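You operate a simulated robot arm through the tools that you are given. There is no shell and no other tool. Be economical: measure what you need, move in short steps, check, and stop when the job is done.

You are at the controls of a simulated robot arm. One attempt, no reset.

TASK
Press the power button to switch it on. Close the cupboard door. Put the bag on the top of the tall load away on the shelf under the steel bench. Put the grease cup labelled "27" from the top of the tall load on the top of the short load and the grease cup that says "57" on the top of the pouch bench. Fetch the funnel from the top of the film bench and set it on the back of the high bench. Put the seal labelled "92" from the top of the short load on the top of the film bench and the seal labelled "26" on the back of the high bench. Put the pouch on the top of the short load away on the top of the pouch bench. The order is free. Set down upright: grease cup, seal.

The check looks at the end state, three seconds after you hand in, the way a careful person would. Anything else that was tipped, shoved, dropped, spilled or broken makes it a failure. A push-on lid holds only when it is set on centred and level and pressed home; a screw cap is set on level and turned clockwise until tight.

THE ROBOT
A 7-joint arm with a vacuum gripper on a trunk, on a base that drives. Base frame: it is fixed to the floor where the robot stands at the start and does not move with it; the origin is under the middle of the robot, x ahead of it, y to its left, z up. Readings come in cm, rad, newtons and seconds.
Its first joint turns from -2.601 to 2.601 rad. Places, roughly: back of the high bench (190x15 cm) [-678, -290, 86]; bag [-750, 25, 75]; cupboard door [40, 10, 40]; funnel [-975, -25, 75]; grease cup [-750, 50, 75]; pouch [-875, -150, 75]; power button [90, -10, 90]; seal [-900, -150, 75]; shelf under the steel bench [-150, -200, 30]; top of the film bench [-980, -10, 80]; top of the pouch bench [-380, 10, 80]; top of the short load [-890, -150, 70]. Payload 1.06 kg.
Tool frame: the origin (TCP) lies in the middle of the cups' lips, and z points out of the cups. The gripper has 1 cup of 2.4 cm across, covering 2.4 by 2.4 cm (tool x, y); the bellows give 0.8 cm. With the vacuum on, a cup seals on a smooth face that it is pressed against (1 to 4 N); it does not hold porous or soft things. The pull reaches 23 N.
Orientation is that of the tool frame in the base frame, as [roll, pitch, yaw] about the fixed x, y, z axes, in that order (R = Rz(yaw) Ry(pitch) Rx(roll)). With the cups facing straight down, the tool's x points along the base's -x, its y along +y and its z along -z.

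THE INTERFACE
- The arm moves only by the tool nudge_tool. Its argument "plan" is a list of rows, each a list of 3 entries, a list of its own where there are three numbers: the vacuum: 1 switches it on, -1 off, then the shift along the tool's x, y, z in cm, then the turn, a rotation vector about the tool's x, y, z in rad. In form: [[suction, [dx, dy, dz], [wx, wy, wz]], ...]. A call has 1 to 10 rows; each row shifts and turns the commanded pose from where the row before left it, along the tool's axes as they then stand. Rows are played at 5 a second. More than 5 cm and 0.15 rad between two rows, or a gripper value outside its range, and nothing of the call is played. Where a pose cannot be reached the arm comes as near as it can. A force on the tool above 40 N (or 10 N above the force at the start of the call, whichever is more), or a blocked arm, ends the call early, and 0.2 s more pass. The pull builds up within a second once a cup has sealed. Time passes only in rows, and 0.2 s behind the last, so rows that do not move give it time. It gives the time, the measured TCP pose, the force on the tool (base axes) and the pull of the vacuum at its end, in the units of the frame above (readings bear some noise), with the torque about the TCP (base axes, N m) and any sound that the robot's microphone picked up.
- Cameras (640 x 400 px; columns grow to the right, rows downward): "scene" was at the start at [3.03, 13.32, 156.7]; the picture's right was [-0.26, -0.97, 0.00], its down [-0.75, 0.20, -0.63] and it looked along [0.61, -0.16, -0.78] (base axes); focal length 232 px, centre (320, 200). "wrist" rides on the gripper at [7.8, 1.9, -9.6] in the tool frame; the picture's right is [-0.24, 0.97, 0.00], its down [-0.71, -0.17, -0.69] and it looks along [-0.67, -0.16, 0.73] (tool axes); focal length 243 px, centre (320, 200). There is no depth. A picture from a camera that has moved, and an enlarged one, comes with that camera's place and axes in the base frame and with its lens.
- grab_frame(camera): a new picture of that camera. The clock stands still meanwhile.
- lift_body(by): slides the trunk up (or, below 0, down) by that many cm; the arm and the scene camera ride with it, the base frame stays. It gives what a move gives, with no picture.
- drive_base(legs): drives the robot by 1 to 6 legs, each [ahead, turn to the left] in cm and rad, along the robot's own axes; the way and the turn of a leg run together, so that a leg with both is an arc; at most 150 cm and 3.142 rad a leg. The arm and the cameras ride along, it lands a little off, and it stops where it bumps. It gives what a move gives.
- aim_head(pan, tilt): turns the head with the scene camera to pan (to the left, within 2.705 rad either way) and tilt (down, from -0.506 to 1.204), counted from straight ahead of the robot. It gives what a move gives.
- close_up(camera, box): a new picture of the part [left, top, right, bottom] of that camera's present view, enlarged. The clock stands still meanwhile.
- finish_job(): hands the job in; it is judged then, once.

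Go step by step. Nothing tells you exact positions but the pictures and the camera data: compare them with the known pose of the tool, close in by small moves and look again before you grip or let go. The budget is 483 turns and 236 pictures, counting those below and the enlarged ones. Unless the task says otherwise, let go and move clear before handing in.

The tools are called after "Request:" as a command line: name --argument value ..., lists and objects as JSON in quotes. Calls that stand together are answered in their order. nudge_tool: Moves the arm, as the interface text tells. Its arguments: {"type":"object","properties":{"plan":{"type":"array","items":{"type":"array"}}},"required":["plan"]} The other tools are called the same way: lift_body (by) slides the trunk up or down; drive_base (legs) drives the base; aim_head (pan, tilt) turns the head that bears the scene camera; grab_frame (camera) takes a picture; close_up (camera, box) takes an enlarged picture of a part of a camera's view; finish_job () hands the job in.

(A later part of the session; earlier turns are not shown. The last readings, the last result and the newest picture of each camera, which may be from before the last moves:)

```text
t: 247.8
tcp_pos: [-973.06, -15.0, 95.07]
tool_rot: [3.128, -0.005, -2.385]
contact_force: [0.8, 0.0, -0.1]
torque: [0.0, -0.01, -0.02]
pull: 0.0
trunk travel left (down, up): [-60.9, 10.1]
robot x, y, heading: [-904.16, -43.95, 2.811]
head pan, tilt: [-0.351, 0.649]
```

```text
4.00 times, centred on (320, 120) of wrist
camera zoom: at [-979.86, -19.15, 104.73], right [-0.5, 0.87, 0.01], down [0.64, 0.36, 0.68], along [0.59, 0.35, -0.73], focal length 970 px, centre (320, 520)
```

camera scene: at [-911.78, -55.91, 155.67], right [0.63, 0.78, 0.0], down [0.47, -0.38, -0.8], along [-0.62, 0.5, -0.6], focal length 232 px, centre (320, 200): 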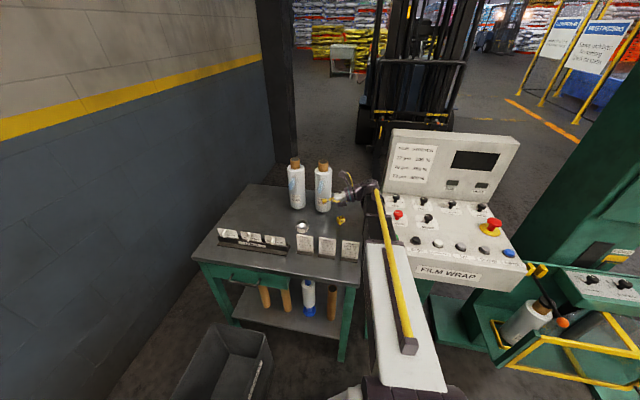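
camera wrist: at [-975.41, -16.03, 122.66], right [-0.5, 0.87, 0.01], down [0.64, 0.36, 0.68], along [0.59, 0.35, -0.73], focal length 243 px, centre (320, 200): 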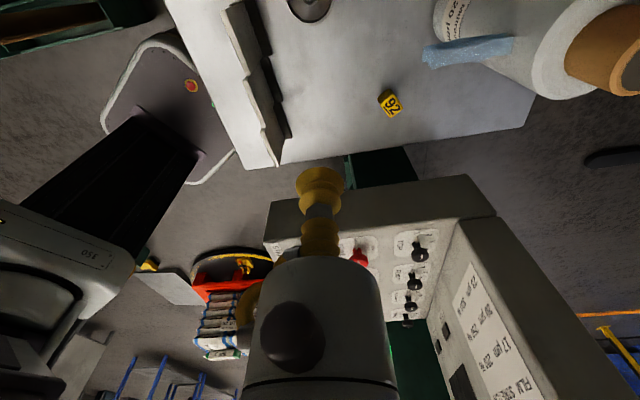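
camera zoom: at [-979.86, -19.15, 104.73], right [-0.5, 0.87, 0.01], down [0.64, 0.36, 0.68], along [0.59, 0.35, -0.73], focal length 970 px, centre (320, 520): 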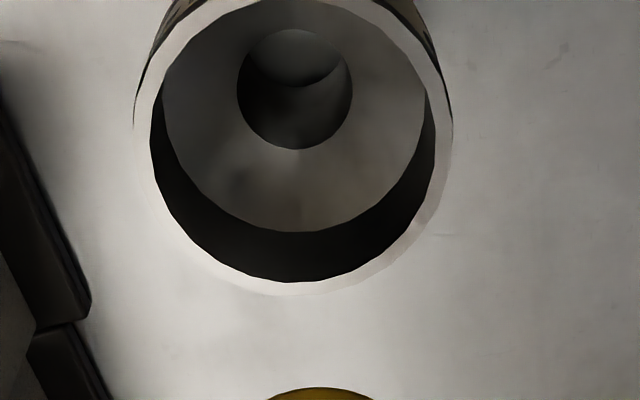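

Try the vertical press at the cone's centre: recentre and descend.

Request:
nudge_tool --plan '[[-1, [0.95, -0.34, 0], [0, 0, 0]], [-1, [0, 0, 4], [0, 0, 0]], [-1, [0, 0, 2.5], [0, 0, 0]]]'

Request:
close_up --camera "wrist" --box '[240, 100, 400, 200]'

Request:
close_up --camera "scene" --box '[270, 195, 334, 235]'

```text
t: 248.6
tcp_pos: [-973.44, -16.08, 88.6]
tool_rot: [3.128, -0.003, -2.382]
contact_force: [-0.5, -0.4, 1.0]
torque: [0.01, 0.01, -0.01]
pull: 0.0
trunk travel left (down, up): [-60.9, 10.1]
robot x, y, heading: [-903.61, -44.12, 2.809]
head pan, tilt: [-0.351, 0.649]
```

```text
4.00 times, centred on (320, 150) of wrist
camera zoom: at [-980.36, -20.21, 98.22], right [-0.5, 0.87, 0.01], down [0.64, 0.36, 0.68], along [0.59, 0.35, -0.73], focal length 970 px, centre (320, 400)
```

zoom: 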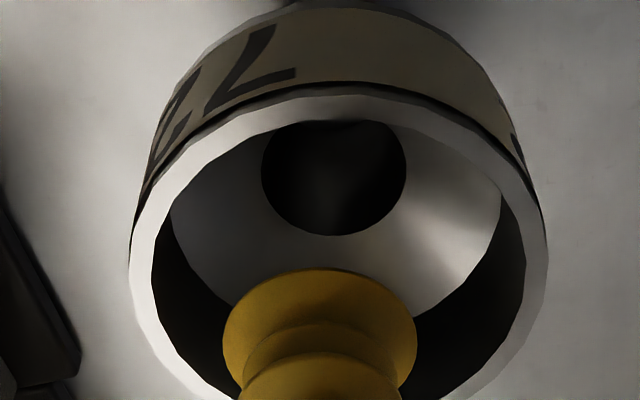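

```text
10.00 times, centred on (302, 215) of scene
camera zoom: at [-911.79, -55.9, 155.67], right [0.63, 0.78, 0.0], down [0.47, -0.38, -0.8], along [-0.62, 0.5, -0.6], focal length 2322 px, centre (500, 50)
```

zoom: 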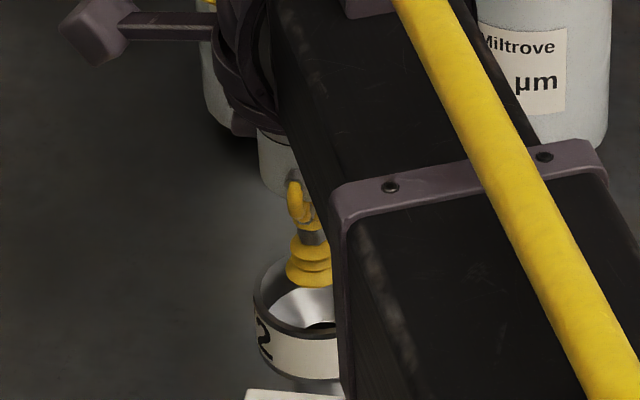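

Request:
nudge_tool --plan '[[1, [0, 0.24, 3], [0, 0, 0]], [1, [0, 0, 0.8], [0, 0, 0]], [1, [0, 0, 0.4], [0, 0, 0]], [1, [0, 0, 0.3], [0, 0, 0]], [1, [0, 0, 0], [0, 0, 0]]]'

```text
t: 249.0
tcp_pos: [-973.62, -16.03, 86.34]
tool_rot: [3.125, -0.007, -2.382]
contact_force: [3.7, -0.4, 19.1]
torque: [0.06, -0.04, 0.01]
pull: 23.3
trunk travel left (down, up): [-60.9, 10.1]
robot x, y, heading: [-903.83, -43.87, 2.812]
head pan, tilt: [-0.351, 0.649]
stopped in row 2: the force on the tool passed its limit at 54 N (the readings are from after the stop); the commanded pose is now the measured one
```

Surprisingly it sealed firmly (pull 23). Lift gently.

Request:
nudge_tool --plan '[[1, [0, 0, -0.4], [0, 0, 0]], [1, [0, 0, -1], [0, 0, 0]], [1, [0, 0, -2], [0, 0, 0]], [1, [0, 0, -4], [0, 0, 0]]]'

Request:
grab_frame --camera "wrist"

```text
t: 250.0
tcp_pos: [-973.69, -15.76, 93.27]
tool_rot: [3.127, -0.003, -2.383]
contact_force: [0.5, 0.3, -0.4]
torque: [-0.01, 0.02, 0.01]
pull: 22.9
trunk travel left (down, up): [-60.9, 10.1]
robot x, y, heading: [-903.87, -43.93, 2.811]
head pan, tilt: [-0.351, 0.649]
```

```text
129 pictures are left
camera wrist: at [-980.49, -19.98, 103.03], right [-0.5, 0.87, 0.01], down [0.64, 0.36, 0.68], along [0.58, 0.35, -0.73], focal length 243 px, centre (320, 200)
```

wrist: 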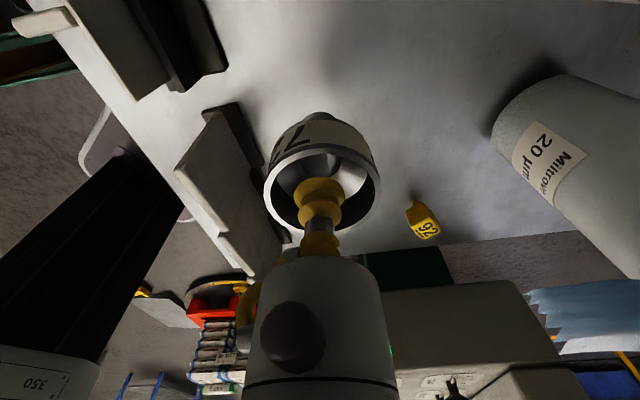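

The funnel is in hand. Raise, restore yaw, and stow.

Request:
nudge_tool --plan '[[1, [0, 0, -5], [0, 0, 0]], [1, [0, 0, -5], [0, 0, 0]], [1, [0, 0, -5], [0, 0, 0]], [1, [0, 0, -4], [0, 0, 0]], [1, [0, 0, 0], [0, 0, -0.14]], [1, [0, 0, 0], [0, 0, -0.14]], [1, [0, 0, 0], [0, 0, -0.14]], [1, [0, 0, 0], [0, 0, -0.14]], [1, [0, 0, 0], [0, 0, -0.14]], [1, [0, 0, 0], [0, 0, -0.14]]]'

Request:
nudge_tool --plan '[[1, [0, 0, 0], [0, 0, -0.14]], [1, [0, 0, 0], [0, 0, -0.14]], [1, [0, 0, 0], [0, 0, -0.14]], [1, [0, 0, 0], [0, 0, -0.14]], [1, [0, 0, 0], [0, 0, -0.14]], [1, [0, 0, 0], [0, 0, -0.14]], [1, [0, 0, 0], [0, 0, -0.14]], [1, [0, 0, 0], [0, 0, -0.14]], [1, [0, 0, 0], [0, 0, -0.15]]]'

```text
t: 252.2
tcp_pos: [-973.38, -16.01, 112.44]
tool_rot: [3.127, 0.008, -1.542]
contact_force: [1.3, 0.2, -1.4]
torque: [0.01, 0.02, 0.01]
pull: 23.2
trunk travel left (down, up): [-60.9, 10.1]
robot x, y, heading: [-904.07, -44.34, 2.813]
head pan, tilt: [-0.351, 0.649]
```

```text
t: 254.2
tcp_pos: [-973.46, -16.11, 112.32]
tool_rot: [-3.137, 0.015, -0.271]
contact_force: [0.1, 0.4, -0.8]
torque: [0.03, 0.01, 0.0]
pull: 23.0
trunk travel left (down, up): [-60.9, 10.1]
robot x, y, heading: [-903.9, -44.26, 2.81]
head pan, tilt: [-0.351, 0.649]
```

Request:
nudge_tool --plan '[[1, [4.5, 0, 0], [0, 0, 0]], [1, [4.5, 0, 0], [0, 0, 0]], [1, [4.5, 0, 0], [0, 0, 0]], [1, [4, 0, 0], [0, 0, 0]]]'

Request:
drive_base --legs '[[-33, 0], [0, 2.976], [80, 0], [79, 0], [0, 1.076], [80, 0]]'

```text
t: 255.2
tcp_pos: [-956.45, -21.11, 112.07]
tool_rot: [-3.139, 0.015, -0.273]
contact_force: [0.2, 1.2, -0.4]
torque: [0.03, -0.03, -0.01]
pull: 23.0
trunk travel left (down, up): [-60.9, 10.1]
robot x, y, heading: [-903.71, -43.85, 2.807]
head pan, tilt: [-0.351, 0.649]
```

```text
t: 278.6
tcp_pos: [-615.71, -66.93, 112.02]
tool_rot: [-3.138, 0.016, -2.528]
contact_force: [-0.6, 1.1, -0.2]
torque: [0.03, -0.02, -0.01]
pull: 23.2
trunk travel left (down, up): [-60.9, 10.1]
robot x, y, heading: [-667.11, -93.15, 0.552]
head pan, tilt: [-0.351, 0.649]
```

Request:
drive_base --legs '[[0, 0.1], [84, 0], [0, -0.2], [95, 0], [0, -1.355], [97, 0]]'

```text
t: 297.0
tcp_pos: [-422.32, -120.89, 112.0]
tool_rot: [-3.138, 0.016, 2.298]
contact_force: [0.2, -0.8, -0.8]
torque: [0.0, 0.02, -0.02]
pull: 23.0
trunk travel left (down, up): [-60.9, 10.1]
robot x, y, heading: [-454.29, -73.45, -0.905]
head pan, tilt: [-0.351, 0.649]
```

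Request:
drive_base --legs '[[112, 0], [0, -1.536], [110, 0]]'

Request:
aim_head --pan -0.3 --tilt 0.5

Request:
grab_frame --camera "scene"

```text
t: 311.7
tcp_pos: [-512.69, -268.46, 112.19]
tool_rot: [-3.137, 0.015, 0.788]
contact_force: [-0.1, 0.1, -0.8]
torque: [0.01, 0.01, -0.01]
pull: 23.2
trunk travel left (down, up): [-60.9, 10.1]
robot x, y, heading: [-467.29, -233.65, -2.412]
head pan, tilt: [-0.351, 0.649]
```

```text
t: 312.4
tcp_pos: [-512.7, -268.6, 111.95]
tool_rot: [-3.138, 0.015, 0.785]
contact_force: [0.0, 0.3, 0.0]
torque: [0.01, -0.02, 0.02]
pull: 22.8
trunk travel left (down, up): [-60.9, 10.1]
robot x, y, heading: [-466.83, -233.45, -2.408]
head pan, tilt: [-0.3, 0.499]
```

```text
128 pictures are left
camera scene: at [-460.48, -247.0, 157.0], right [-0.42, 0.91, 0.0], down [0.44, 0.2, -0.88], along [-0.8, -0.37, -0.48], focal length 232 px, centre (320, 200)
```

scene: 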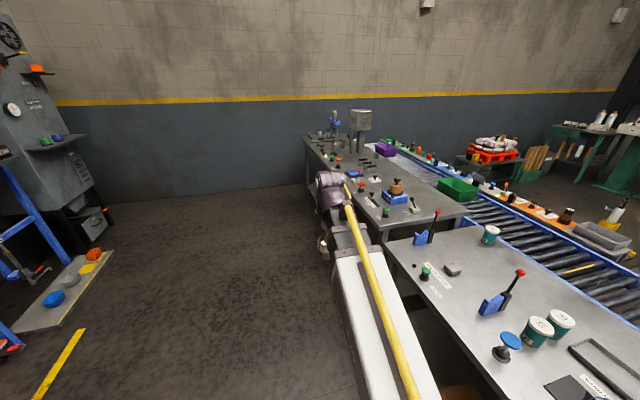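

Request:
close_up --camera "scene" --box '[290, 95, 482, 215]'

```text
3.33 times, centred on (386, 155) of scene
camera zoom: at [-460.48, -247.0, 157.0], right [-0.42, 0.91, 0.0], down [0.44, 0.2, -0.88], along [-0.8, -0.37, -0.48], focal length 774 px, centre (100, 350)
```

zoom: 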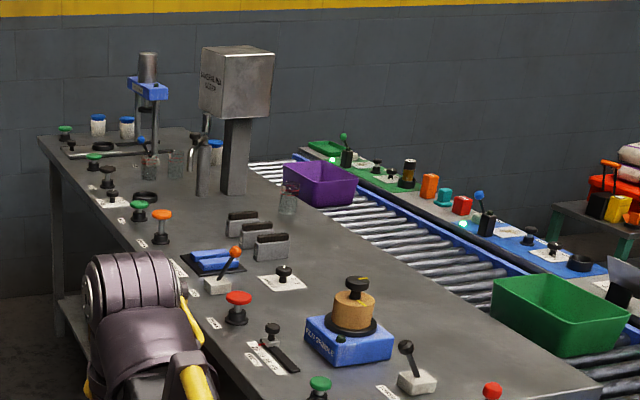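

The "back" is the conveyor-side strip. I choose free spots at ≈[-626.5,-244] (funnel) and ≈[-642,-256] (seal 26). Drive alongside.

Request:
drive_base --legs '[[0, -0.118], [136, 0]]'

Request:
aim_head --pan -1.2 --tilt 0.7

Request:
grab_frame --camera "scene"

```text
t: 319.7
tcp_pos: [-626.65, -341.17, 112.0]
tool_rot: [-3.138, 0.016, 0.678]
contact_force: [-0.9, -0.3, -0.7]
torque: [0.06, -0.01, 0.0]
pull: 22.7
trunk travel left (down, up): [-60.9, 10.1]
robot x, y, heading: [-577.66, -312.0, -2.523]
head pan, tilt: [-0.3, 0.499]
```

```text
t: 320.9
tcp_pos: [-626.63, -341.11, 111.96]
tool_rot: [-3.138, 0.014, 0.678]
contact_force: [-0.2, 0.3, -1.0]
torque: [0.04, -0.01, 0.03]
pull: 23.0
trunk travel left (down, up): [-60.9, 10.1]
robot x, y, heading: [-577.41, -311.66, -2.521]
head pan, tilt: [-1.201, 0.7]
```

```text
126 pictures are left
camera scene: at [-570.83, -318.07, 155.23], right [0.55, 0.84, 0.0], down [0.54, -0.35, -0.77], along [-0.64, 0.42, -0.64], focal length 232 px, centre (320, 200)
```

scene: 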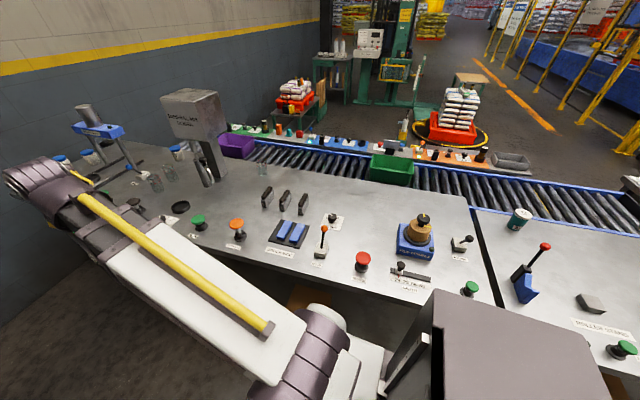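

Swing the arm out and around to the funnel spot, staying high.

Request:
nudge_tool --plan '[[1, [1.19, -4.74, 0], [0, 0, 0]], [1, [1.19, -4.74, 0], [0, 0, 0]], [1, [1.19, -4.74, 0], [0, 0, 0]], [1, [1.19, -4.74, 0], [0, 0, 0]], [1, [1.19, -4.74, 0], [0, 0, 0]], [1, [1.19, -4.74, 0], [0, 0, 0]], [1, [1.19, -4.74, 0], [0, 0, 0]]]'

Request:
nudge_tool --plan '[[1, [2.8, -3.25, 0], [0, 0, 0]], [1, [2.8, -3.25, 0], [0, 0, 0]], [1, [2.8, -3.25, 0], [0, 0, 0]], [1, [2.8, -3.25, 0], [0, 0, 0]], [1, [2.8, -3.25, 0], [0, 0, 0]], [1, [2.8, -3.25, 0], [0, 0, 0]], [1, [2.8, -3.25, 0], [0, 0, 0]]]'

Request:
nudge_tool --plan '[[1, [4.14, -2.45, 0], [0, 0, 0]], [1, [4.14, -2.45, 0], [0, 0, 0]], [1, [4.14, -2.45, 0], [0, 0, 0]], [1, [4.14, -2.45, 0], [0, 0, 0]], [1, [4.14, -2.45, 0], [0, 0, 0]], [1, [4.14, -2.45, 0], [0, 0, 0]], [1, [4.14, -2.45, 0], [0, 0, 0]], [1, [4.14, -2.45, 0], [0, 0, 0]]]'

Request:
grab_frame --camera "wrist"

Request:
grab_frame --camera "scene"

```text
t: 322.5
tcp_pos: [-641.04, -309.86, 111.73]
tool_rot: [-3.139, 0.016, 0.677]
contact_force: [-0.4, -0.5, 0.3]
torque: [0.0, -0.01, 0.01]
pull: 23.1
trunk travel left (down, up): [-60.9, 10.1]
robot x, y, heading: [-577.29, -311.63, -2.524]
head pan, tilt: [-1.201, 0.7]
```

```text
t: 324.1
tcp_pos: [-640.04, -280.12, 111.66]
tool_rot: [-3.138, 0.017, 0.677]
contact_force: [0.2, -0.1, -0.2]
torque: [0.04, 0.0, 0.02]
pull: 23.1
trunk travel left (down, up): [-60.9, 10.1]
robot x, y, heading: [-577.4, -311.76, -2.524]
head pan, tilt: [-1.201, 0.7]
```

```text
t: 325.9
tcp_pos: [-626.3, -244.04, 111.56]
tool_rot: [-3.14, 0.017, 0.677]
contact_force: [0.6, -0.9, -0.4]
torque: [0.01, 0.0, -0.03]
pull: 23.1
trunk travel left (down, up): [-60.9, 10.1]
robot x, y, heading: [-577.33, -311.49, -2.519]
head pan, tilt: [-1.201, 0.7]
```

```text
125 pictures are left
camera wrist: at [-618.85, -240.59, 121.09], right [0.43, -0.9, 0.0], down [-0.65, -0.3, 0.7], along [-0.63, -0.3, -0.72], focal length 243 px, centre (320, 200)
```

wrist: 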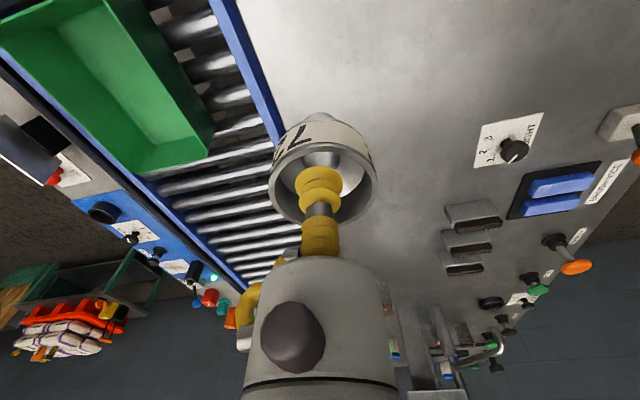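

```text
124 pictures are left
camera scene: at [-570.84, -318.04, 155.23], right [0.55, 0.84, 0.0], down [0.54, -0.35, -0.76], along [-0.64, 0.42, -0.64], focal length 232 px, centre (320, 200)
```

scene: 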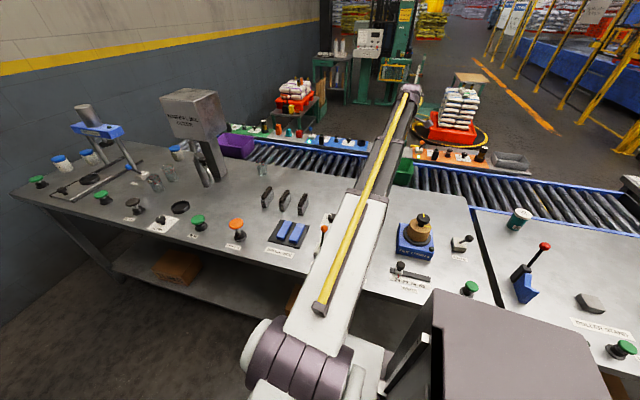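

On target. Lower the funnel.

Request:
nudge_tool --plan '[[1, [0, 0, 5], [0, 0, 0]], [1, [0, 0, 5], [0, 0, 0]], [1, [0, 0, 4], [0, 0, 0]], [1, [0, 0, 2], [0, 0, 0]]]'

Request:
grab_frame --camera "wrist"

```text
t: 326.9
tcp_pos: [-626.58, -244.16, 95.44]
tool_rot: [-3.138, 0.015, 0.679]
contact_force: [0.4, -0.5, -0.6]
torque: [0.01, 0.02, -0.01]
pull: 23.5
trunk travel left (down, up): [-60.9, 10.1]
robot x, y, heading: [-577.63, -311.86, -2.525]
head pan, tilt: [-1.201, 0.7]
```

```text
123 pictures are left
camera wrist: at [-619.26, -240.63, 105.0], right [0.43, -0.9, 0.0], down [-0.65, -0.3, 0.7], along [-0.63, -0.3, -0.72], focal length 243 px, centre (320, 200)
```

wrist: 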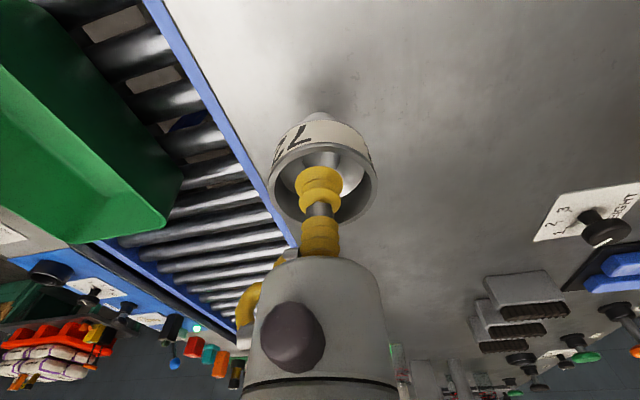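

Request:
nudge_tool --plan '[[1, [0, 0, 1], [0, 0, 0]], [1, [0, 0, 0.7], [0, 0, 0]], [1, [0, 0, 0.5], [0, 0, 0]], [1, [0, 0, 0.4], [0, 0, 0]]]'

```text
t: 327.9
tcp_pos: [-626.73, -244.36, 93.13]
tool_rot: [-3.137, 0.016, 0.679]
contact_force: [-2.8, 2.3, 17.8]
torque: [0.06, 0.07, 0.01]
pull: 22.6
trunk travel left (down, up): [-60.9, 10.1]
robot x, y, heading: [-577.42, -311.85, -2.522]
head pan, tilt: [-1.201, 0.7]
```

Contact. Ease, release, rise.

Request:
nudge_tool --plan '[[1, [0, 0, -0.35], [0, 0, 0]], [-1, [0, 0, 0], [0, 0, 0]], [-1, [0, 0, 0], [0, 0, 0]], [-1, [0, 0, 0], [0, 0, 0]], [-1, [0, 0, 0], [0, 0, 0]], [-1, [0, 0, -0.6], [0, 0, 0]], [-1, [0, 0, -2], [0, 0, 0]], [-1, [0, 0, -5], [0, 0, 0]], [-1, [0, 0, -5], [0, 0, 0]], [-1, [0, 0, -5], [0, 0, 0]]]'

Request:
grab_frame --camera "wrist"

```text
t: 330.1
tcp_pos: [-626.5, -244.2, 110.56]
tool_rot: [-3.139, 0.017, 0.676]
contact_force: [0.6, -0.2, 0.8]
torque: [0.01, 0.0, 0.04]
pull: 0.1
trunk travel left (down, up): [-60.9, 10.1]
robot x, y, heading: [-577.3, -311.58, -2.524]
head pan, tilt: [-1.201, 0.7]
```

```text
122 pictures are left
camera wrist: at [-618.99, -240.75, 120.15], right [0.43, -0.9, 0.0], down [-0.65, -0.3, 0.7], along [-0.63, -0.3, -0.72], focal length 243 px, centre (320, 200)
```

wrist: 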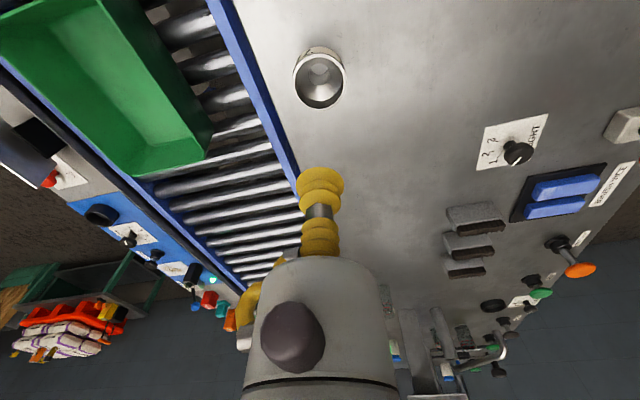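

Funnel stands on the back strip. Stow the arm and return to the short load for seal 26.

Request:
nudge_tool --plan '[[-1, [-4.14, 2.45, 0], [0, 0, 0]], [-1, [-4.14, 2.45, 0], [0, 0, 0]], [-1, [-4.14, 2.45, 0], [0, 0, 0]], [-1, [-4.14, 2.45, 0], [0, 0, 0]], [-1, [-4.14, 2.45, 0], [0, 0, 0]], [-1, [-4.14, 2.45, 0], [0, 0, 0]], [-1, [-4.14, 2.45, 0], [0, 0, 0]], [-1, [-4.14, 2.45, 0], [0, 0, 0]]]'

Request:
nudge_tool --plan '[[-1, [-2.8, 3.25, 0], [0, 0, 0]], [-1, [-2.8, 3.25, 0], [0, 0, 0]], [-1, [-2.8, 3.25, 0], [0, 0, 0]], [-1, [-2.8, 3.25, 0], [0, 0, 0]], [-1, [-2.8, 3.25, 0], [0, 0, 0]], [-1, [-2.8, 3.25, 0], [0, 0, 0]], [-1, [-2.8, 3.25, 0], [0, 0, 0]]]'

Request:
nudge_tool --plan '[[-1, [-1.19, 4.74, 0], [0, 0, 0]], [-1, [-1.19, 4.74, 0], [0, 0, 0]], [-1, [-1.19, 4.74, 0], [0, 0, 0]], [-1, [-1.19, 4.74, 0], [0, 0, 0]], [-1, [-1.19, 4.74, 0], [0, 0, 0]], [-1, [-1.19, 4.74, 0], [0, 0, 0]], [-1, [-1.19, 4.74, 0], [0, 0, 0]]]'

Request:
drive_base --legs '[[-136, 0], [0, 0.118], [-110, 0], [0, -1.639], [105, 0], [104, 0]]'

```text
t: 331.9
tcp_pos: [-640.02, -280.17, 110.93]
tool_rot: [-3.138, 0.014, 0.678]
contact_force: [0.2, 0.8, -0.5]
torque: [-0.03, 0.02, 0.03]
pull: 0.0
trunk travel left (down, up): [-60.9, 10.1]
robot x, y, heading: [-577.06, -311.87, -2.522]
head pan, tilt: [-1.201, 0.7]
```

```text
t: 333.5
tcp_pos: [-640.96, -310.06, 111.5]
tool_rot: [-3.139, 0.014, 0.677]
contact_force: [0.5, 0.5, 0.9]
torque: [-0.03, 0.01, -0.01]
pull: 0.0
trunk travel left (down, up): [-60.9, 10.1]
robot x, y, heading: [-577.1, -311.5, -2.52]
head pan, tilt: [-1.201, 0.7]
```

```text
t: 335.1
tcp_pos: [-626.66, -341.47, 111.41]
tool_rot: [-3.138, 0.015, 0.677]
contact_force: [0.6, 0.2, 0.0]
torque: [0.04, -0.02, 0.0]
pull: 0.0
trunk travel left (down, up): [-60.9, 10.1]
robot x, y, heading: [-577.23, -311.41, -2.521]
head pan, tilt: [-1.201, 0.7]
```

```text
t: 361.7
tcp_pos: [-534.47, 54.73, 111.28]
tool_rot: [-3.137, 0.016, -0.892]
contact_force: [-0.7, 0.9, 0.4]
torque: [-0.02, 0.04, -0.01]
pull: 0.1
trunk travel left (down, up): [-60.9, 10.1]
robot x, y, heading: [-505.2, 5.4, 2.189]
head pan, tilt: [-1.201, 0.7]
```

Request:
drive_base --legs '[[0, 1.457], [135, 0], [134, 0], [0, -0.87], [92, 0], [0, 1.0]]'

Request:
aim_head --pan 0 --tilt 0.8

Request:
grab_frame --camera "scene"

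Request:
grab_frame --camera "wrist"

```text
t: 387.3
tcp_pos: [-872.73, -113.12, 111.46]
tool_rot: [-3.138, 0.016, 0.671]
contact_force: [-0.6, 0.5, 0.5]
torque: [-0.03, -0.02, 0.01]
pull: 0.1
trunk travel left (down, up): [-60.9, 10.1]
robot x, y, heading: [-823.35, -83.39, -2.527]
head pan, tilt: [-1.201, 0.7]
```

```text
t: 388.7
tcp_pos: [-872.69, -113.03, 111.35]
tool_rot: [-3.138, 0.014, 0.67]
contact_force: [0.5, 0.4, 0.0]
torque: [0.0, -0.02, 0.0]
pull: 0.1
trunk travel left (down, up): [-60.9, 10.1]
robot x, y, heading: [-823.08, -83.47, -2.526]
head pan, tilt: [0.0, 0.799]
```

```text
121 pictures are left
camera scene: at [-816.29, -99.3, 154.41], right [-0.58, 0.82, 0.0], down [0.59, 0.41, -0.7], along [-0.57, -0.4, -0.72], focal length 232 px, centre (320, 200)
```

scene: 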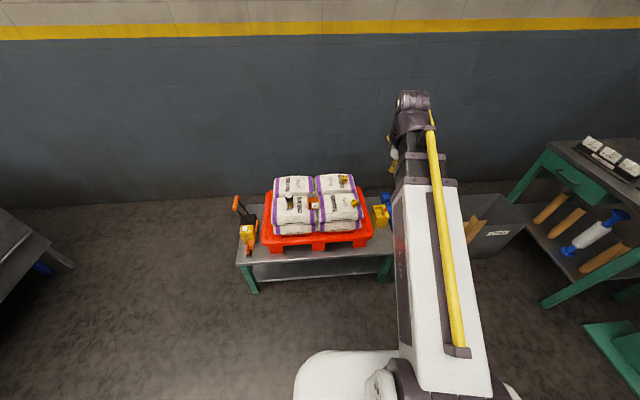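

```text
120 pictures are left
camera wrist: at [-865.29, -109.57, 120.89], right [0.42, -0.91, 0.0], down [-0.65, -0.3, 0.7], along [-0.63, -0.29, -0.72], focal length 243 px, centre (320, 200)
```

wrist: 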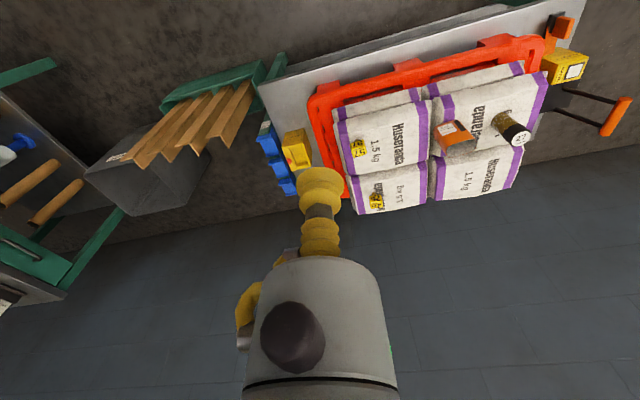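

Everything there is undisturbed. Seal 26 ≈[-900,-142,74.5]; move the base 12 cm closer and the tool above it.

Request:
drive_base --legs '[[12, 0]]'

Request:
nudge_tool --plan '[[-1, [-4, 2, 1], [0, 0, 0]], [-1, [-4, 2, 1], [0, 0, 0]], [-1, [-4, 2, 1], [0, 0, 0]], [-1, [-4, 2, 1], [0, 0, 0]], [-1, [-4, 2, 1], [0, 0, 0]], [-1, [-3, 1, 1], [0, 0, 0]]]'

Request:
grab_frame --camera "wrist"

```text
t: 390.0
tcp_pos: [-882.64, -119.91, 111.34]
tool_rot: [-3.137, 0.015, 0.672]
contact_force: [-0.1, 0.1, 0.4]
torque: [0.01, 0.02, -0.01]
pull: 0.2
trunk travel left (down, up): [-60.9, 10.1]
robot x, y, heading: [-832.83, -90.47, -2.528]
head pan, tilt: [0.0, 0.799]
```

```text
t: 391.4
tcp_pos: [-893.69, -142.75, 105.77]
tool_rot: [-3.139, 0.016, 0.67]
contact_force: [0.2, -0.1, 0.5]
torque: [-0.01, 0.02, 0.03]
pull: 0.1
trunk travel left (down, up): [-60.9, 10.1]
robot x, y, heading: [-833.11, -90.54, -2.528]
head pan, tilt: [0.0, 0.799]
```

```text
119 pictures are left
camera wrist: at [-886.25, -139.39, 115.31], right [0.42, -0.91, 0.0], down [-0.65, -0.3, 0.7], along [-0.63, -0.29, -0.72], focal length 243 px, centre (320, 200)
```

wrist: 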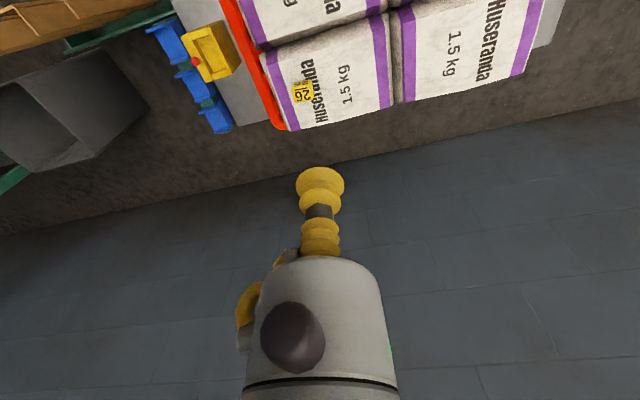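

Request:
nudge_tool --plan '[[-1, [-3.1, -2.2, 0], [0, 0, 0]], [-1, [-3.1, -2.2, 0], [0, 0, 0]], [-1, [0, 0, 5], [0, 0, 0]], [-1, [0, 0, 5], [0, 0, 0]], [-1, [0, 0, 5], [0, 0, 0]], [-1, [0, 0, 5], [0, 0, 0]]]'

Request:
close_up --camera "wrist" --box '[200, 50, 440, 200]'

```text
t: 392.8
tcp_pos: [-901.76, -143.59, 85.65]
tool_rot: [-3.138, 0.016, 0.673]
contact_force: [-0.3, -0.3, -0.9]
torque: [-0.03, 0.0, 0.0]
pull: 0.0
trunk travel left (down, up): [-60.9, 10.1]
robot x, y, heading: [-833.48, -90.08, -2.53]
head pan, tilt: [0.0, 0.799]
```

```text
2.67 times, centred on (320, 125) of wrist
camera zoom: at [-894.28, -140.15, 95.2], right [0.42, -0.91, 0.0], down [-0.65, -0.3, 0.7], along [-0.63, -0.29, -0.72], focal length 647 px, centre (320, 400)
```

zoom: 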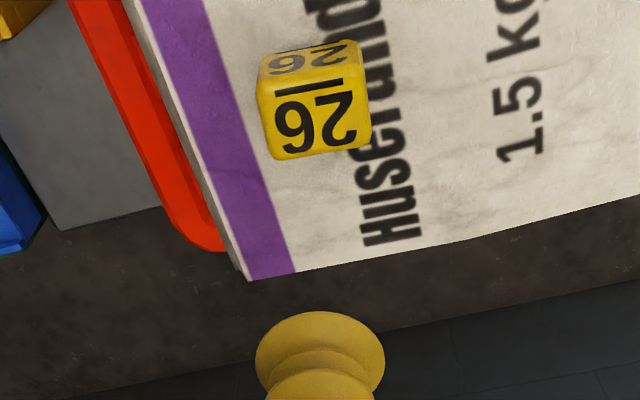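

Request:
nudge_tool --plan '[[-1, [0.4, 0, 4.5], [0, 0, 0]], [-1, [0, 0, 4], [0, 0, 0]]]'

Request:
close_up --camera "wrist" --box '[200, 80, 440, 230]'

```text
t: 393.4
tcp_pos: [-901.59, -143.24, 77.21]
tool_rot: [-3.138, 0.017, 0.67]
contact_force: [-0.3, -0.4, 0.7]
torque: [0.01, 0.01, -0.01]
pull: 0.0
trunk travel left (down, up): [-60.9, 10.1]
robot x, y, heading: [-833.03, -90.53, -2.524]
head pan, tilt: [0.0, 0.799]
```

```text
2.67 times, centred on (320, 155) of wrist
camera zoom: at [-894.17, -139.87, 86.71], right [0.42, -0.91, 0.0], down [-0.65, -0.3, 0.7], along [-0.63, -0.29, -0.72], focal length 647 px, centre (320, 320)
```

zoom: 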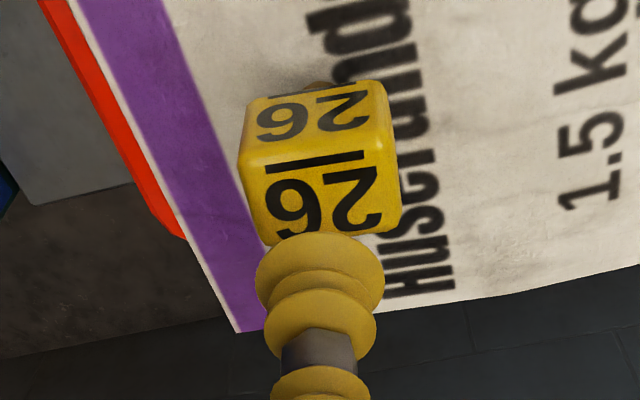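

Request:
nudge_tool --plan '[[1, [0, 0, 2.2], [0, 0, 0]], [1, [0, 0, 0.5], [0, 0, 0]], [1, [0, 0, 0.3], [0, 0, 0]], [1, [0, 0, 0.3], [0, 0, 0]], [1, [0, 0, 0.2], [0, 0, 0]], [1, [0, 0, 0], [0, 0, 0]], [1, [0, 0, 0], [0, 0, 0]]]'

```text
t: 395.0
tcp_pos: [-901.51, -143.31, 73.88]
tool_rot: [-3.138, 0.015, 0.671]
contact_force: [-1.3, -0.7, 16.0]
torque: [0.0, -0.05, 0.0]
pull: 0.0
trunk travel left (down, up): [-60.9, 10.1]
robot x, y, heading: [-832.84, -90.54, -2.524]
head pan, tilt: [0.0, 0.799]
```

Pressed but no seal; ease the force slightly and wait.

Request:
nudge_tool --plan '[[1, [0, 0, -0.2], [0, 0, 0]], [1, [0, 0, 0], [0, 0, 0]], [1, [0, 0, -0.2], [0, 0, 0]], [1, [0, 0, 0], [0, 0, 0]], [1, [0, 0, 0], [0, 0, 0]]]'

Request:
close_up --camera "wrist" --box '[240, 100, 400, 200]'

```text
t: 396.2
tcp_pos: [-901.55, -143.31, 74.28]
tool_rot: [-3.137, 0.015, 0.671]
contact_force: [-0.3, 1.0, 3.6]
torque: [0.02, 0.04, -0.01]
pull: 0.0
trunk travel left (down, up): [-60.9, 10.1]
robot x, y, heading: [-833.29, -90.49, -2.528]
head pan, tilt: [0.0, 0.799]
```

```text
4.00 times, centred on (320, 150) of wrist
camera zoom: at [-894.12, -139.83, 83.74], right [0.42, -0.91, 0.0], down [-0.65, -0.3, 0.7], along [-0.63, -0.29, -0.72], focal length 970 px, centre (320, 400)
```

zoom: 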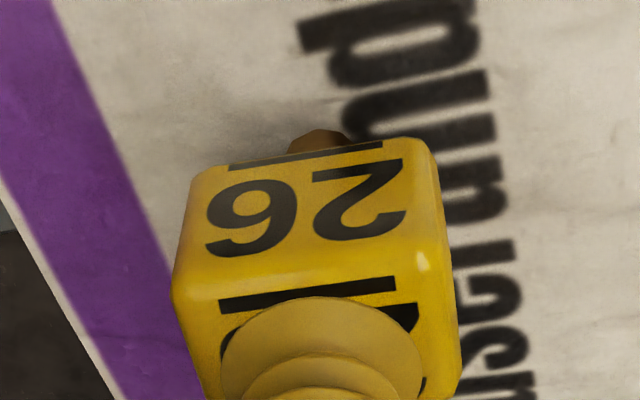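

The cup sits slightly too near the front edge of the face. Lift, shift 0.25 cm and press again.

Request:
nudge_tool --plan '[[1, [0, 0, -0.8], [0, 0, 0]], [1, [-0.25, 0, 0], [0, 0, 0]], [1, [0, 0, 0.5], [0, 0, 0]], [1, [0, 0, 0.3], [0, 0, 0]], [1, [0, 0, 0.2], [0, 0, 0]], [1, [0, 0, 0], [0, 0, 0]], [1, [0, 0, 0], [0, 0, 0]]]'

```text
t: 397.8
tcp_pos: [-901.72, -143.39, 74.23]
tool_rot: [-3.138, 0.016, 0.671]
contact_force: [-4.0, -0.4, 18.5]
torque: [0.02, 0.05, 0.0]
pull: 23.0
trunk travel left (down, up): [-60.9, 10.1]
robot x, y, heading: [-833.32, -90.78, -2.527]
head pan, tilt: [0.0, 0.799]
```

Sealed. Lift and stow.

Request:
nudge_tool --plan '[[1, [0, 0, -0.5], [0, 0, 0]], [1, [0, 0, -1], [0, 0, 0]], [1, [0, 0, -4], [0, 0, 0]], [1, [0, 0, -5], [0, 0, 0]], [1, [0, 0, -5], [0, 0, 0]], [1, [0, 0, -5], [0, 0, 0]], [1, [0, 0, -5], [0, 0, 0]], [1, [0, 0, -5], [0, 0, 0]], [1, [0, 0, -5], [0, 0, 0]]]'

Request:
nudge_tool --plan '[[1, [4.7, 0, 0], [0, 0, 0]], [1, [4.7, 0, 0], [0, 0, 0]], [1, [4.7, 0, 0], [0, 0, 0]], [1, [4.7, 0, 0], [0, 0, 0]], [1, [4.7, 0, 0], [0, 0, 0]], [1, [4.7, 0, 0], [0, 0, 0]]]'

Request:
grab_frame --camera "wrist"

```text
t: 399.8
tcp_pos: [-901.1, -143.08, 109.6]
tool_rot: [-3.138, 0.016, 0.672]
contact_force: [-0.6, 1.5, -1.0]
torque: [0.03, -0.01, -0.03]
pull: 23.4
trunk travel left (down, up): [-60.9, 10.1]
robot x, y, heading: [-833.25, -90.4, -2.53]
head pan, tilt: [0.0, 0.799]
```

```text
t: 401.2
tcp_pos: [-879.15, -125.61, 109.05]
tool_rot: [-3.139, 0.018, 0.672]
contact_force: [0.4, -0.9, -0.7]
torque: [-0.01, -0.02, -0.01]
pull: 22.5
trunk travel left (down, up): [-60.9, 10.1]
robot x, y, heading: [-833.02, -90.78, -2.529]
head pan, tilt: [0.0, 0.799]
```

```text
115 pictures are left
camera wrist: at [-871.68, -122.24, 118.65], right [0.42, -0.91, 0.0], down [-0.65, -0.3, 0.7], along [-0.63, -0.29, -0.72], focal length 243 px, centre (320, 200)
```

wrist: 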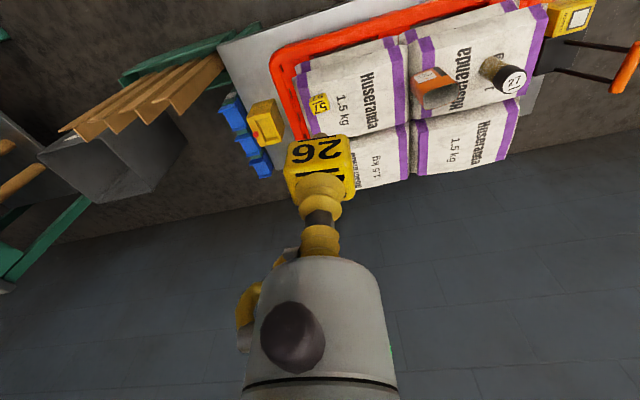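

Request:
drive_base --legs '[[-12, 0], [0, 2.065], [98, 0], [0, 0.988], [133, 0], [133, 0]]'

```text
t: 427.1
tcp_pos: [-459.2, 46.12, 109.1]
tool_rot: [-3.14, 0.016, -2.529]
contact_force: [0.3, 0.1, -1.8]
torque: [0.02, 0.04, 0.0]
pull: 22.9
trunk travel left (down, up): [-60.9, 10.1]
robot x, y, heading: [-507.4, 13.72, 0.55]
head pan, tilt: [0.0, 0.799]
```

Request:
drive_base --legs '[[0, -1.515], [107, 0], [107, 0], [0, -1.516], [122, 0], [122, 0]]'

Request:
aim_head --pan -1.2 --tilt 0.7

Request:
grab_frame --camera "scene"

```text
t: 456.6
tcp_pos: [-615.86, -350.62, 109.03]
tool_rot: [-3.136, 0.015, 0.731]
contact_force: [0.4, -1.0, -1.2]
torque: [0.01, 0.03, -0.04]
pull: 23.3
trunk travel left (down, up): [-60.9, 10.1]
robot x, y, heading: [-571.82, -312.85, -2.478]
head pan, tilt: [0.0, 0.799]
```

```text
t: 458.0
tcp_pos: [-615.85, -350.69, 109.2]
tool_rot: [-3.138, 0.017, 0.729]
contact_force: [0.1, 0.0, -1.0]
torque: [0.01, 0.0, -0.02]
pull: 22.6
trunk travel left (down, up): [-60.9, 10.1]
robot x, y, heading: [-571.75, -313.19, -2.471]
head pan, tilt: [-1.201, 0.7]
```

```text
114 pictures are left
camera scene: at [-565.0, -318.9, 155.23], right [0.5, 0.86, 0.0], down [0.56, -0.33, -0.76], along [-0.66, 0.39, -0.64], focal length 232 px, centre (320, 200)
```

scene: 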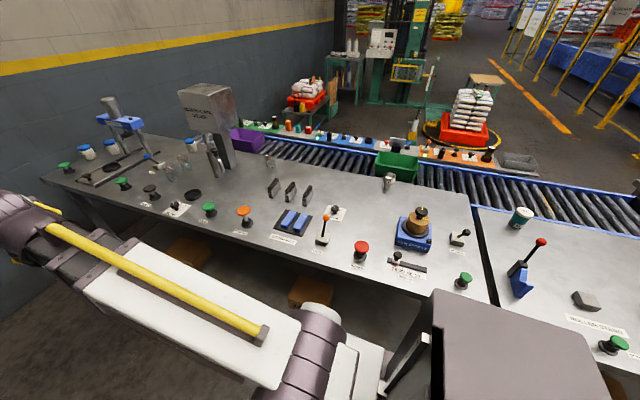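

Funnel still fine. Swing the arm to the seal spot.

Request:
nudge_tool --plan '[[1, [0.75, -4.8, 0], [0, 0, 0]], [1, [0.75, -4.8, 0], [0, 0, 0]], [1, [0.75, -4.8, 0], [0, 0, 0]], [1, [0.75, -4.8, 0], [0, 0, 0]], [1, [0.75, -4.8, 0], [0, 0, 0]], [1, [0.75, -4.8, 0], [0, 0, 0]], [1, [0.75, -4.8, 0], [0, 0, 0]], [1, [0.75, -4.8, 0], [0, 0, 0]]]'

Request:
nudge_tool --plan '[[1, [2.85, -3.81, 0], [0, 0, 0]], [1, [2.85, -3.81, 0], [0, 0, 0]], [1, [2.85, -3.81, 0], [0, 0, 0]], [1, [2.85, -3.81, 0], [0, 0, 0]], [1, [2.85, -3.81, 0], [0, 0, 0]], [1, [2.85, -3.81, 0], [0, 0, 0]], [1, [2.85, -3.81, 0], [0, 0, 0]], [1, [2.85, -3.81, 0], [0, 0, 0]], [1, [2.85, -3.81, 0], [0, 0, 0]], [1, [2.85, -3.81, 0], [0, 0, 0]]]'

Request:
nudge_tool --plan '[[1, [2.85, -3.81, 0], [0, 0, 0]], [1, [2.85, -3.81, 0], [0, 0, 0]], [1, [2.85, -3.81, 0], [0, 0, 0]]]'

Request:
grab_frame --camera "wrist"

```text
t: 459.8
tcp_pos: [-636.95, -318.2, 109.15]
tool_rot: [-3.139, 0.015, 0.73]
contact_force: [-0.5, -0.9, -1.1]
torque: [-0.02, -0.06, 0.03]
pull: 23.0
trunk travel left (down, up): [-60.9, 10.1]
robot x, y, heading: [-571.68, -313.01, -2.476]
head pan, tilt: [-1.201, 0.7]
```

```text
t: 462.0
tcp_pos: [-641.26, -270.77, 108.89]
tool_rot: [-3.139, 0.016, 0.728]
contact_force: [-0.2, 1.0, 0.9]
torque: [-0.01, -0.01, 0.01]
pull: 22.7
trunk travel left (down, up): [-60.9, 10.1]
robot x, y, heading: [-571.74, -313.29, -2.475]
head pan, tilt: [-1.201, 0.7]
```

```text
t: 462.8
tcp_pos: [-642.36, -256.51, 108.7]
tool_rot: [-3.138, 0.017, 0.73]
contact_force: [0.9, -0.4, -0.8]
torque: [0.01, 0.02, 0.0]
pull: 22.7
trunk travel left (down, up): [-60.9, 10.1]
robot x, y, heading: [-571.86, -312.71, -2.47]
head pan, tilt: [-1.201, 0.7]
```

```text
113 pictures are left
camera wrist: at [-635.22, -252.66, 118.2], right [0.47, -0.88, 0.0], down [-0.63, -0.34, 0.7], along [-0.61, -0.33, -0.72], focal length 243 px, centre (320, 200)
```

wrist: 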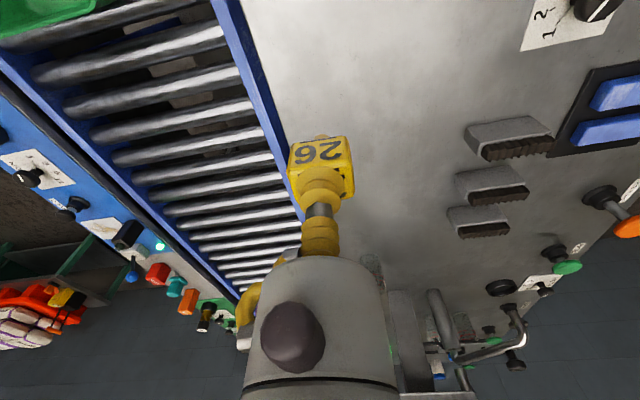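

Request:
nudge_tool --plan '[[1, [0, 0, 5], [0, 0, 0]], [1, [0, 0, 5], [0, 0, 0]], [1, [0, 0, 4], [0, 0, 0]], [1, [0, 0, 2], [0, 0, 0]]]'

Request:
nudge_tool --plan '[[1, [0, 0, 0.6], [0, 0, 0]], [1, [0, 0, 0.5], [0, 0, 0]], [1, [0, 0, 0.4], [0, 0, 0]]]'

```text
t: 463.8
tcp_pos: [-642.71, -256.54, 92.6]
tool_rot: [-3.137, 0.016, 0.728]
contact_force: [0.2, 0.4, 0.6]
torque: [0.02, 0.01, -0.01]
pull: 22.6
trunk travel left (down, up): [-60.9, 10.1]
robot x, y, heading: [-571.64, -312.95, -2.472]
head pan, tilt: [-1.201, 0.7]
```

```text
t: 464.6
tcp_pos: [-642.75, -256.49, 91.18]
tool_rot: [-3.138, 0.016, 0.73]
contact_force: [-0.8, -0.1, -0.4]
torque: [-0.01, 0.0, 0.0]
pull: 22.9
trunk travel left (down, up): [-60.9, 10.1]
robot x, y, heading: [-571.82, -312.75, -2.469]
head pan, tilt: [-1.201, 0.7]
```

Request:
nudge_tool --plan '[[1, [0, 0, 0.4], [0, 0, 0]], [1, [0, 0, 0.3], [0, 0, 0]]]'

Request:
close_up --camera "wrist" --box '[220, 80, 420, 205]'

```text
t: 465.2
tcp_pos: [-642.63, -256.63, 90.87]
tool_rot: [-3.137, 0.017, 0.729]
contact_force: [-2.1, 1.5, 16.1]
torque: [0.04, 0.05, 0.01]
pull: 22.5
trunk travel left (down, up): [-60.9, 10.1]
robot x, y, heading: [-571.67, -313.33, -2.47]
head pan, tilt: [-1.201, 0.7]
```

```text
3.20 times, centred on (320, 142) of wrist
camera zoom: at [-635.37, -252.8, 100.25], right [0.47, -0.88, 0.0], down [-0.63, -0.34, 0.7], along [-0.62, -0.33, -0.72], focal length 776 px, centre (320, 384)
```

zoom: 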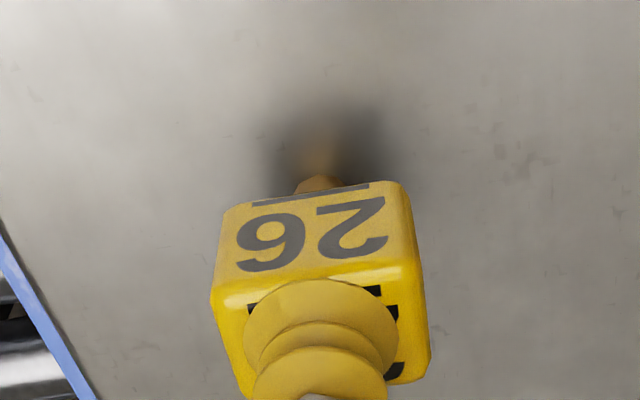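

Touching. Ease, release, rise, check.

Request:
nudge_tool --plan '[[1, [0, 0, -0.3], [0, 0, 0]], [-1, [0, 0, 0], [0, 0, 0]], [-1, [0, 0, 0], [0, 0, 0]], [-1, [0, 0, 0], [0, 0, 0]], [-1, [0, 0, 0], [0, 0, 0]], [-1, [0, 0, -0.6], [0, 0, 0]], [-1, [0, 0, -2], [0, 0, 0]], [-1, [0, 0, -5], [0, 0, 0]], [-1, [0, 0, -5], [0, 0, 0]], [-1, [0, 0, -5], [0, 0, 0]]]'

Request:
grab_frame --camera "wrist"

```text
t: 467.4
tcp_pos: [-641.95, -256.29, 108.67]
tool_rot: [-3.137, 0.015, 0.73]
contact_force: [-0.1, -0.4, 0.6]
torque: [0.0, -0.01, -0.01]
pull: 0.1
trunk travel left (down, up): [-60.9, 10.1]
robot x, y, heading: [-571.72, -312.78, -2.469]
head pan, tilt: [-1.201, 0.7]
```

```text
111 pictures are left
camera wrist: at [-634.76, -252.48, 118.2], right [0.47, -0.88, 0.0], down [-0.63, -0.34, 0.7], along [-0.61, -0.33, -0.72], focal length 243 px, centre (320, 200)
```

wrist: 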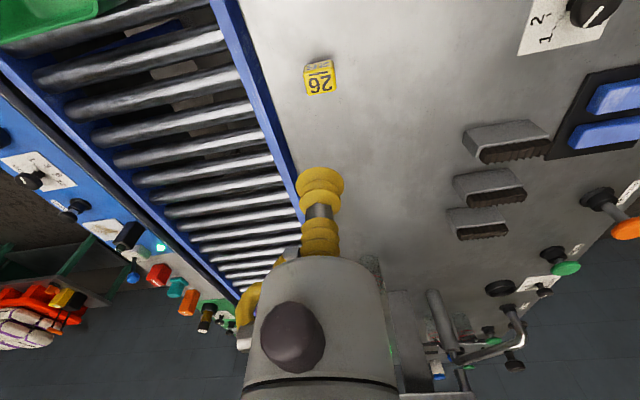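

Seal 26 stands upright. Stow and go back to the short load for the pouch.

Request:
nudge_tool --plan '[[-1, [-2.85, 3.81, 0], [0, 0, 0]], [-1, [-2.85, 3.81, 0], [0, 0, 0]], [-1, [-2.85, 3.81, 0], [0, 0, 0]], [-1, [-2.85, 3.81, 0], [0, 0, 0]], [-1, [-2.85, 3.81, 0], [0, 0, 0]], [-1, [-2.85, 3.81, 0], [0, 0, 0]], [-1, [-2.85, 3.81, 0], [0, 0, 0]], [-1, [-2.85, 3.81, 0], [0, 0, 0]], [-1, [-2.85, 3.81, 0], [0, 0, 0]], [-1, [-2.85, 3.81, 0], [0, 0, 0]]]'

Request:
nudge_tool --plan '[[-1, [-2.85, 3.81, 0], [0, 0, 0]], [-1, [-2.85, 3.81, 0], [0, 0, 0]], [-1, [-2.85, 3.81, 0], [0, 0, 0]], [-1, [-0.75, 4.8, 0], [0, 0, 0]], [-1, [-0.75, 4.8, 0], [0, 0, 0]], [-1, [-0.75, 4.8, 0], [0, 0, 0]], [-1, [-0.75, 4.8, 0], [0, 0, 0]], [-1, [-0.75, 4.8, 0], [0, 0, 0]], [-1, [-0.75, 4.8, 0], [0, 0, 0]], [-1, [-0.75, 4.8, 0], [0, 0, 0]]]'

Request:
drive_base --legs '[[-122, 0], [-122, 0], [0, -1.58], [105, 0], [105, 0]]'

```text
t: 469.6
tcp_pos: [-638.26, -303.84, 108.62]
tool_rot: [-3.139, 0.016, 0.73]
contact_force: [-0.3, 0.9, 0.6]
torque: [0.01, -0.02, 0.01]
pull: 0.1
trunk travel left (down, up): [-60.9, 10.1]
robot x, y, heading: [-571.86, -313.08, -2.474]
head pan, tilt: [-1.201, 0.7]
```

```text
t: 471.8
tcp_pos: [-618.5, -346.69, 108.82]
tool_rot: [-3.137, 0.016, 0.729]
contact_force: [0.5, -0.4, -0.1]
torque: [0.01, -0.01, -0.03]
pull: 0.0
trunk travel left (down, up): [-60.9, 10.1]
robot x, y, heading: [-571.92, -312.81, -2.474]
head pan, tilt: [-1.201, 0.7]
```

```text
t: 497.2
tcp_pos: [-548.51, 40.09, 108.82]
tool_rot: [-3.139, 0.015, -0.827]
contact_force: [0.3, -0.6, 0.5]
torque: [-0.04, -0.02, -0.02]
pull: 0.0
trunk travel left (down, up): [-60.9, 10.1]
robot x, y, heading: [-514.11, -5.83, 2.254]
head pan, tilt: [-1.201, 0.7]
```

Request:
drive_base --legs '[[0, 1.372], [128, 0], [128, 0], [0, -0.85], [92, 0], [0, 1.0]]'

Request:
aim_head --pan 0 --tilt 0.8

Request:
grab_frame --camera "scene"

```text
t: 522.4
tcp_pos: [-873.75, -131.33, 108.84]
tool_rot: [-3.139, 0.015, 0.727]
contact_force: [0.3, 0.9, -0.7]
torque: [0.0, -0.02, 0.02]
pull: 0.1
trunk travel left (down, up): [-60.9, 10.1]
robot x, y, heading: [-827.04, -97.46, -2.473]
head pan, tilt: [-1.201, 0.7]
```

```text
t: 523.8
tcp_pos: [-873.65, -131.3, 108.87]
tool_rot: [-3.138, 0.017, 0.729]
contact_force: [-0.3, -0.7, -0.2]
torque: [0.01, -0.02, 0.01]
pull: 0.1
trunk travel left (down, up): [-60.9, 10.1]
robot x, y, heading: [-826.95, -97.47, -2.47]
head pan, tilt: [0.0, 0.799]
```

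```text
110 pictures are left
camera scene: at [-819.2, -113.01, 154.41], right [-0.62, 0.78, 0.0], down [0.56, 0.44, -0.7], along [-0.55, -0.43, -0.72], focal length 232 px, centre (320, 200)
```

scene: 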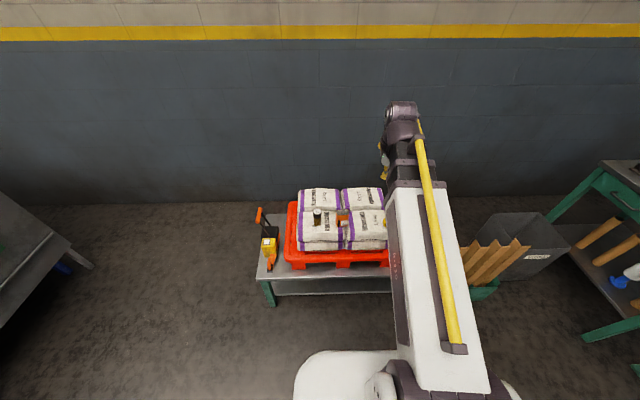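

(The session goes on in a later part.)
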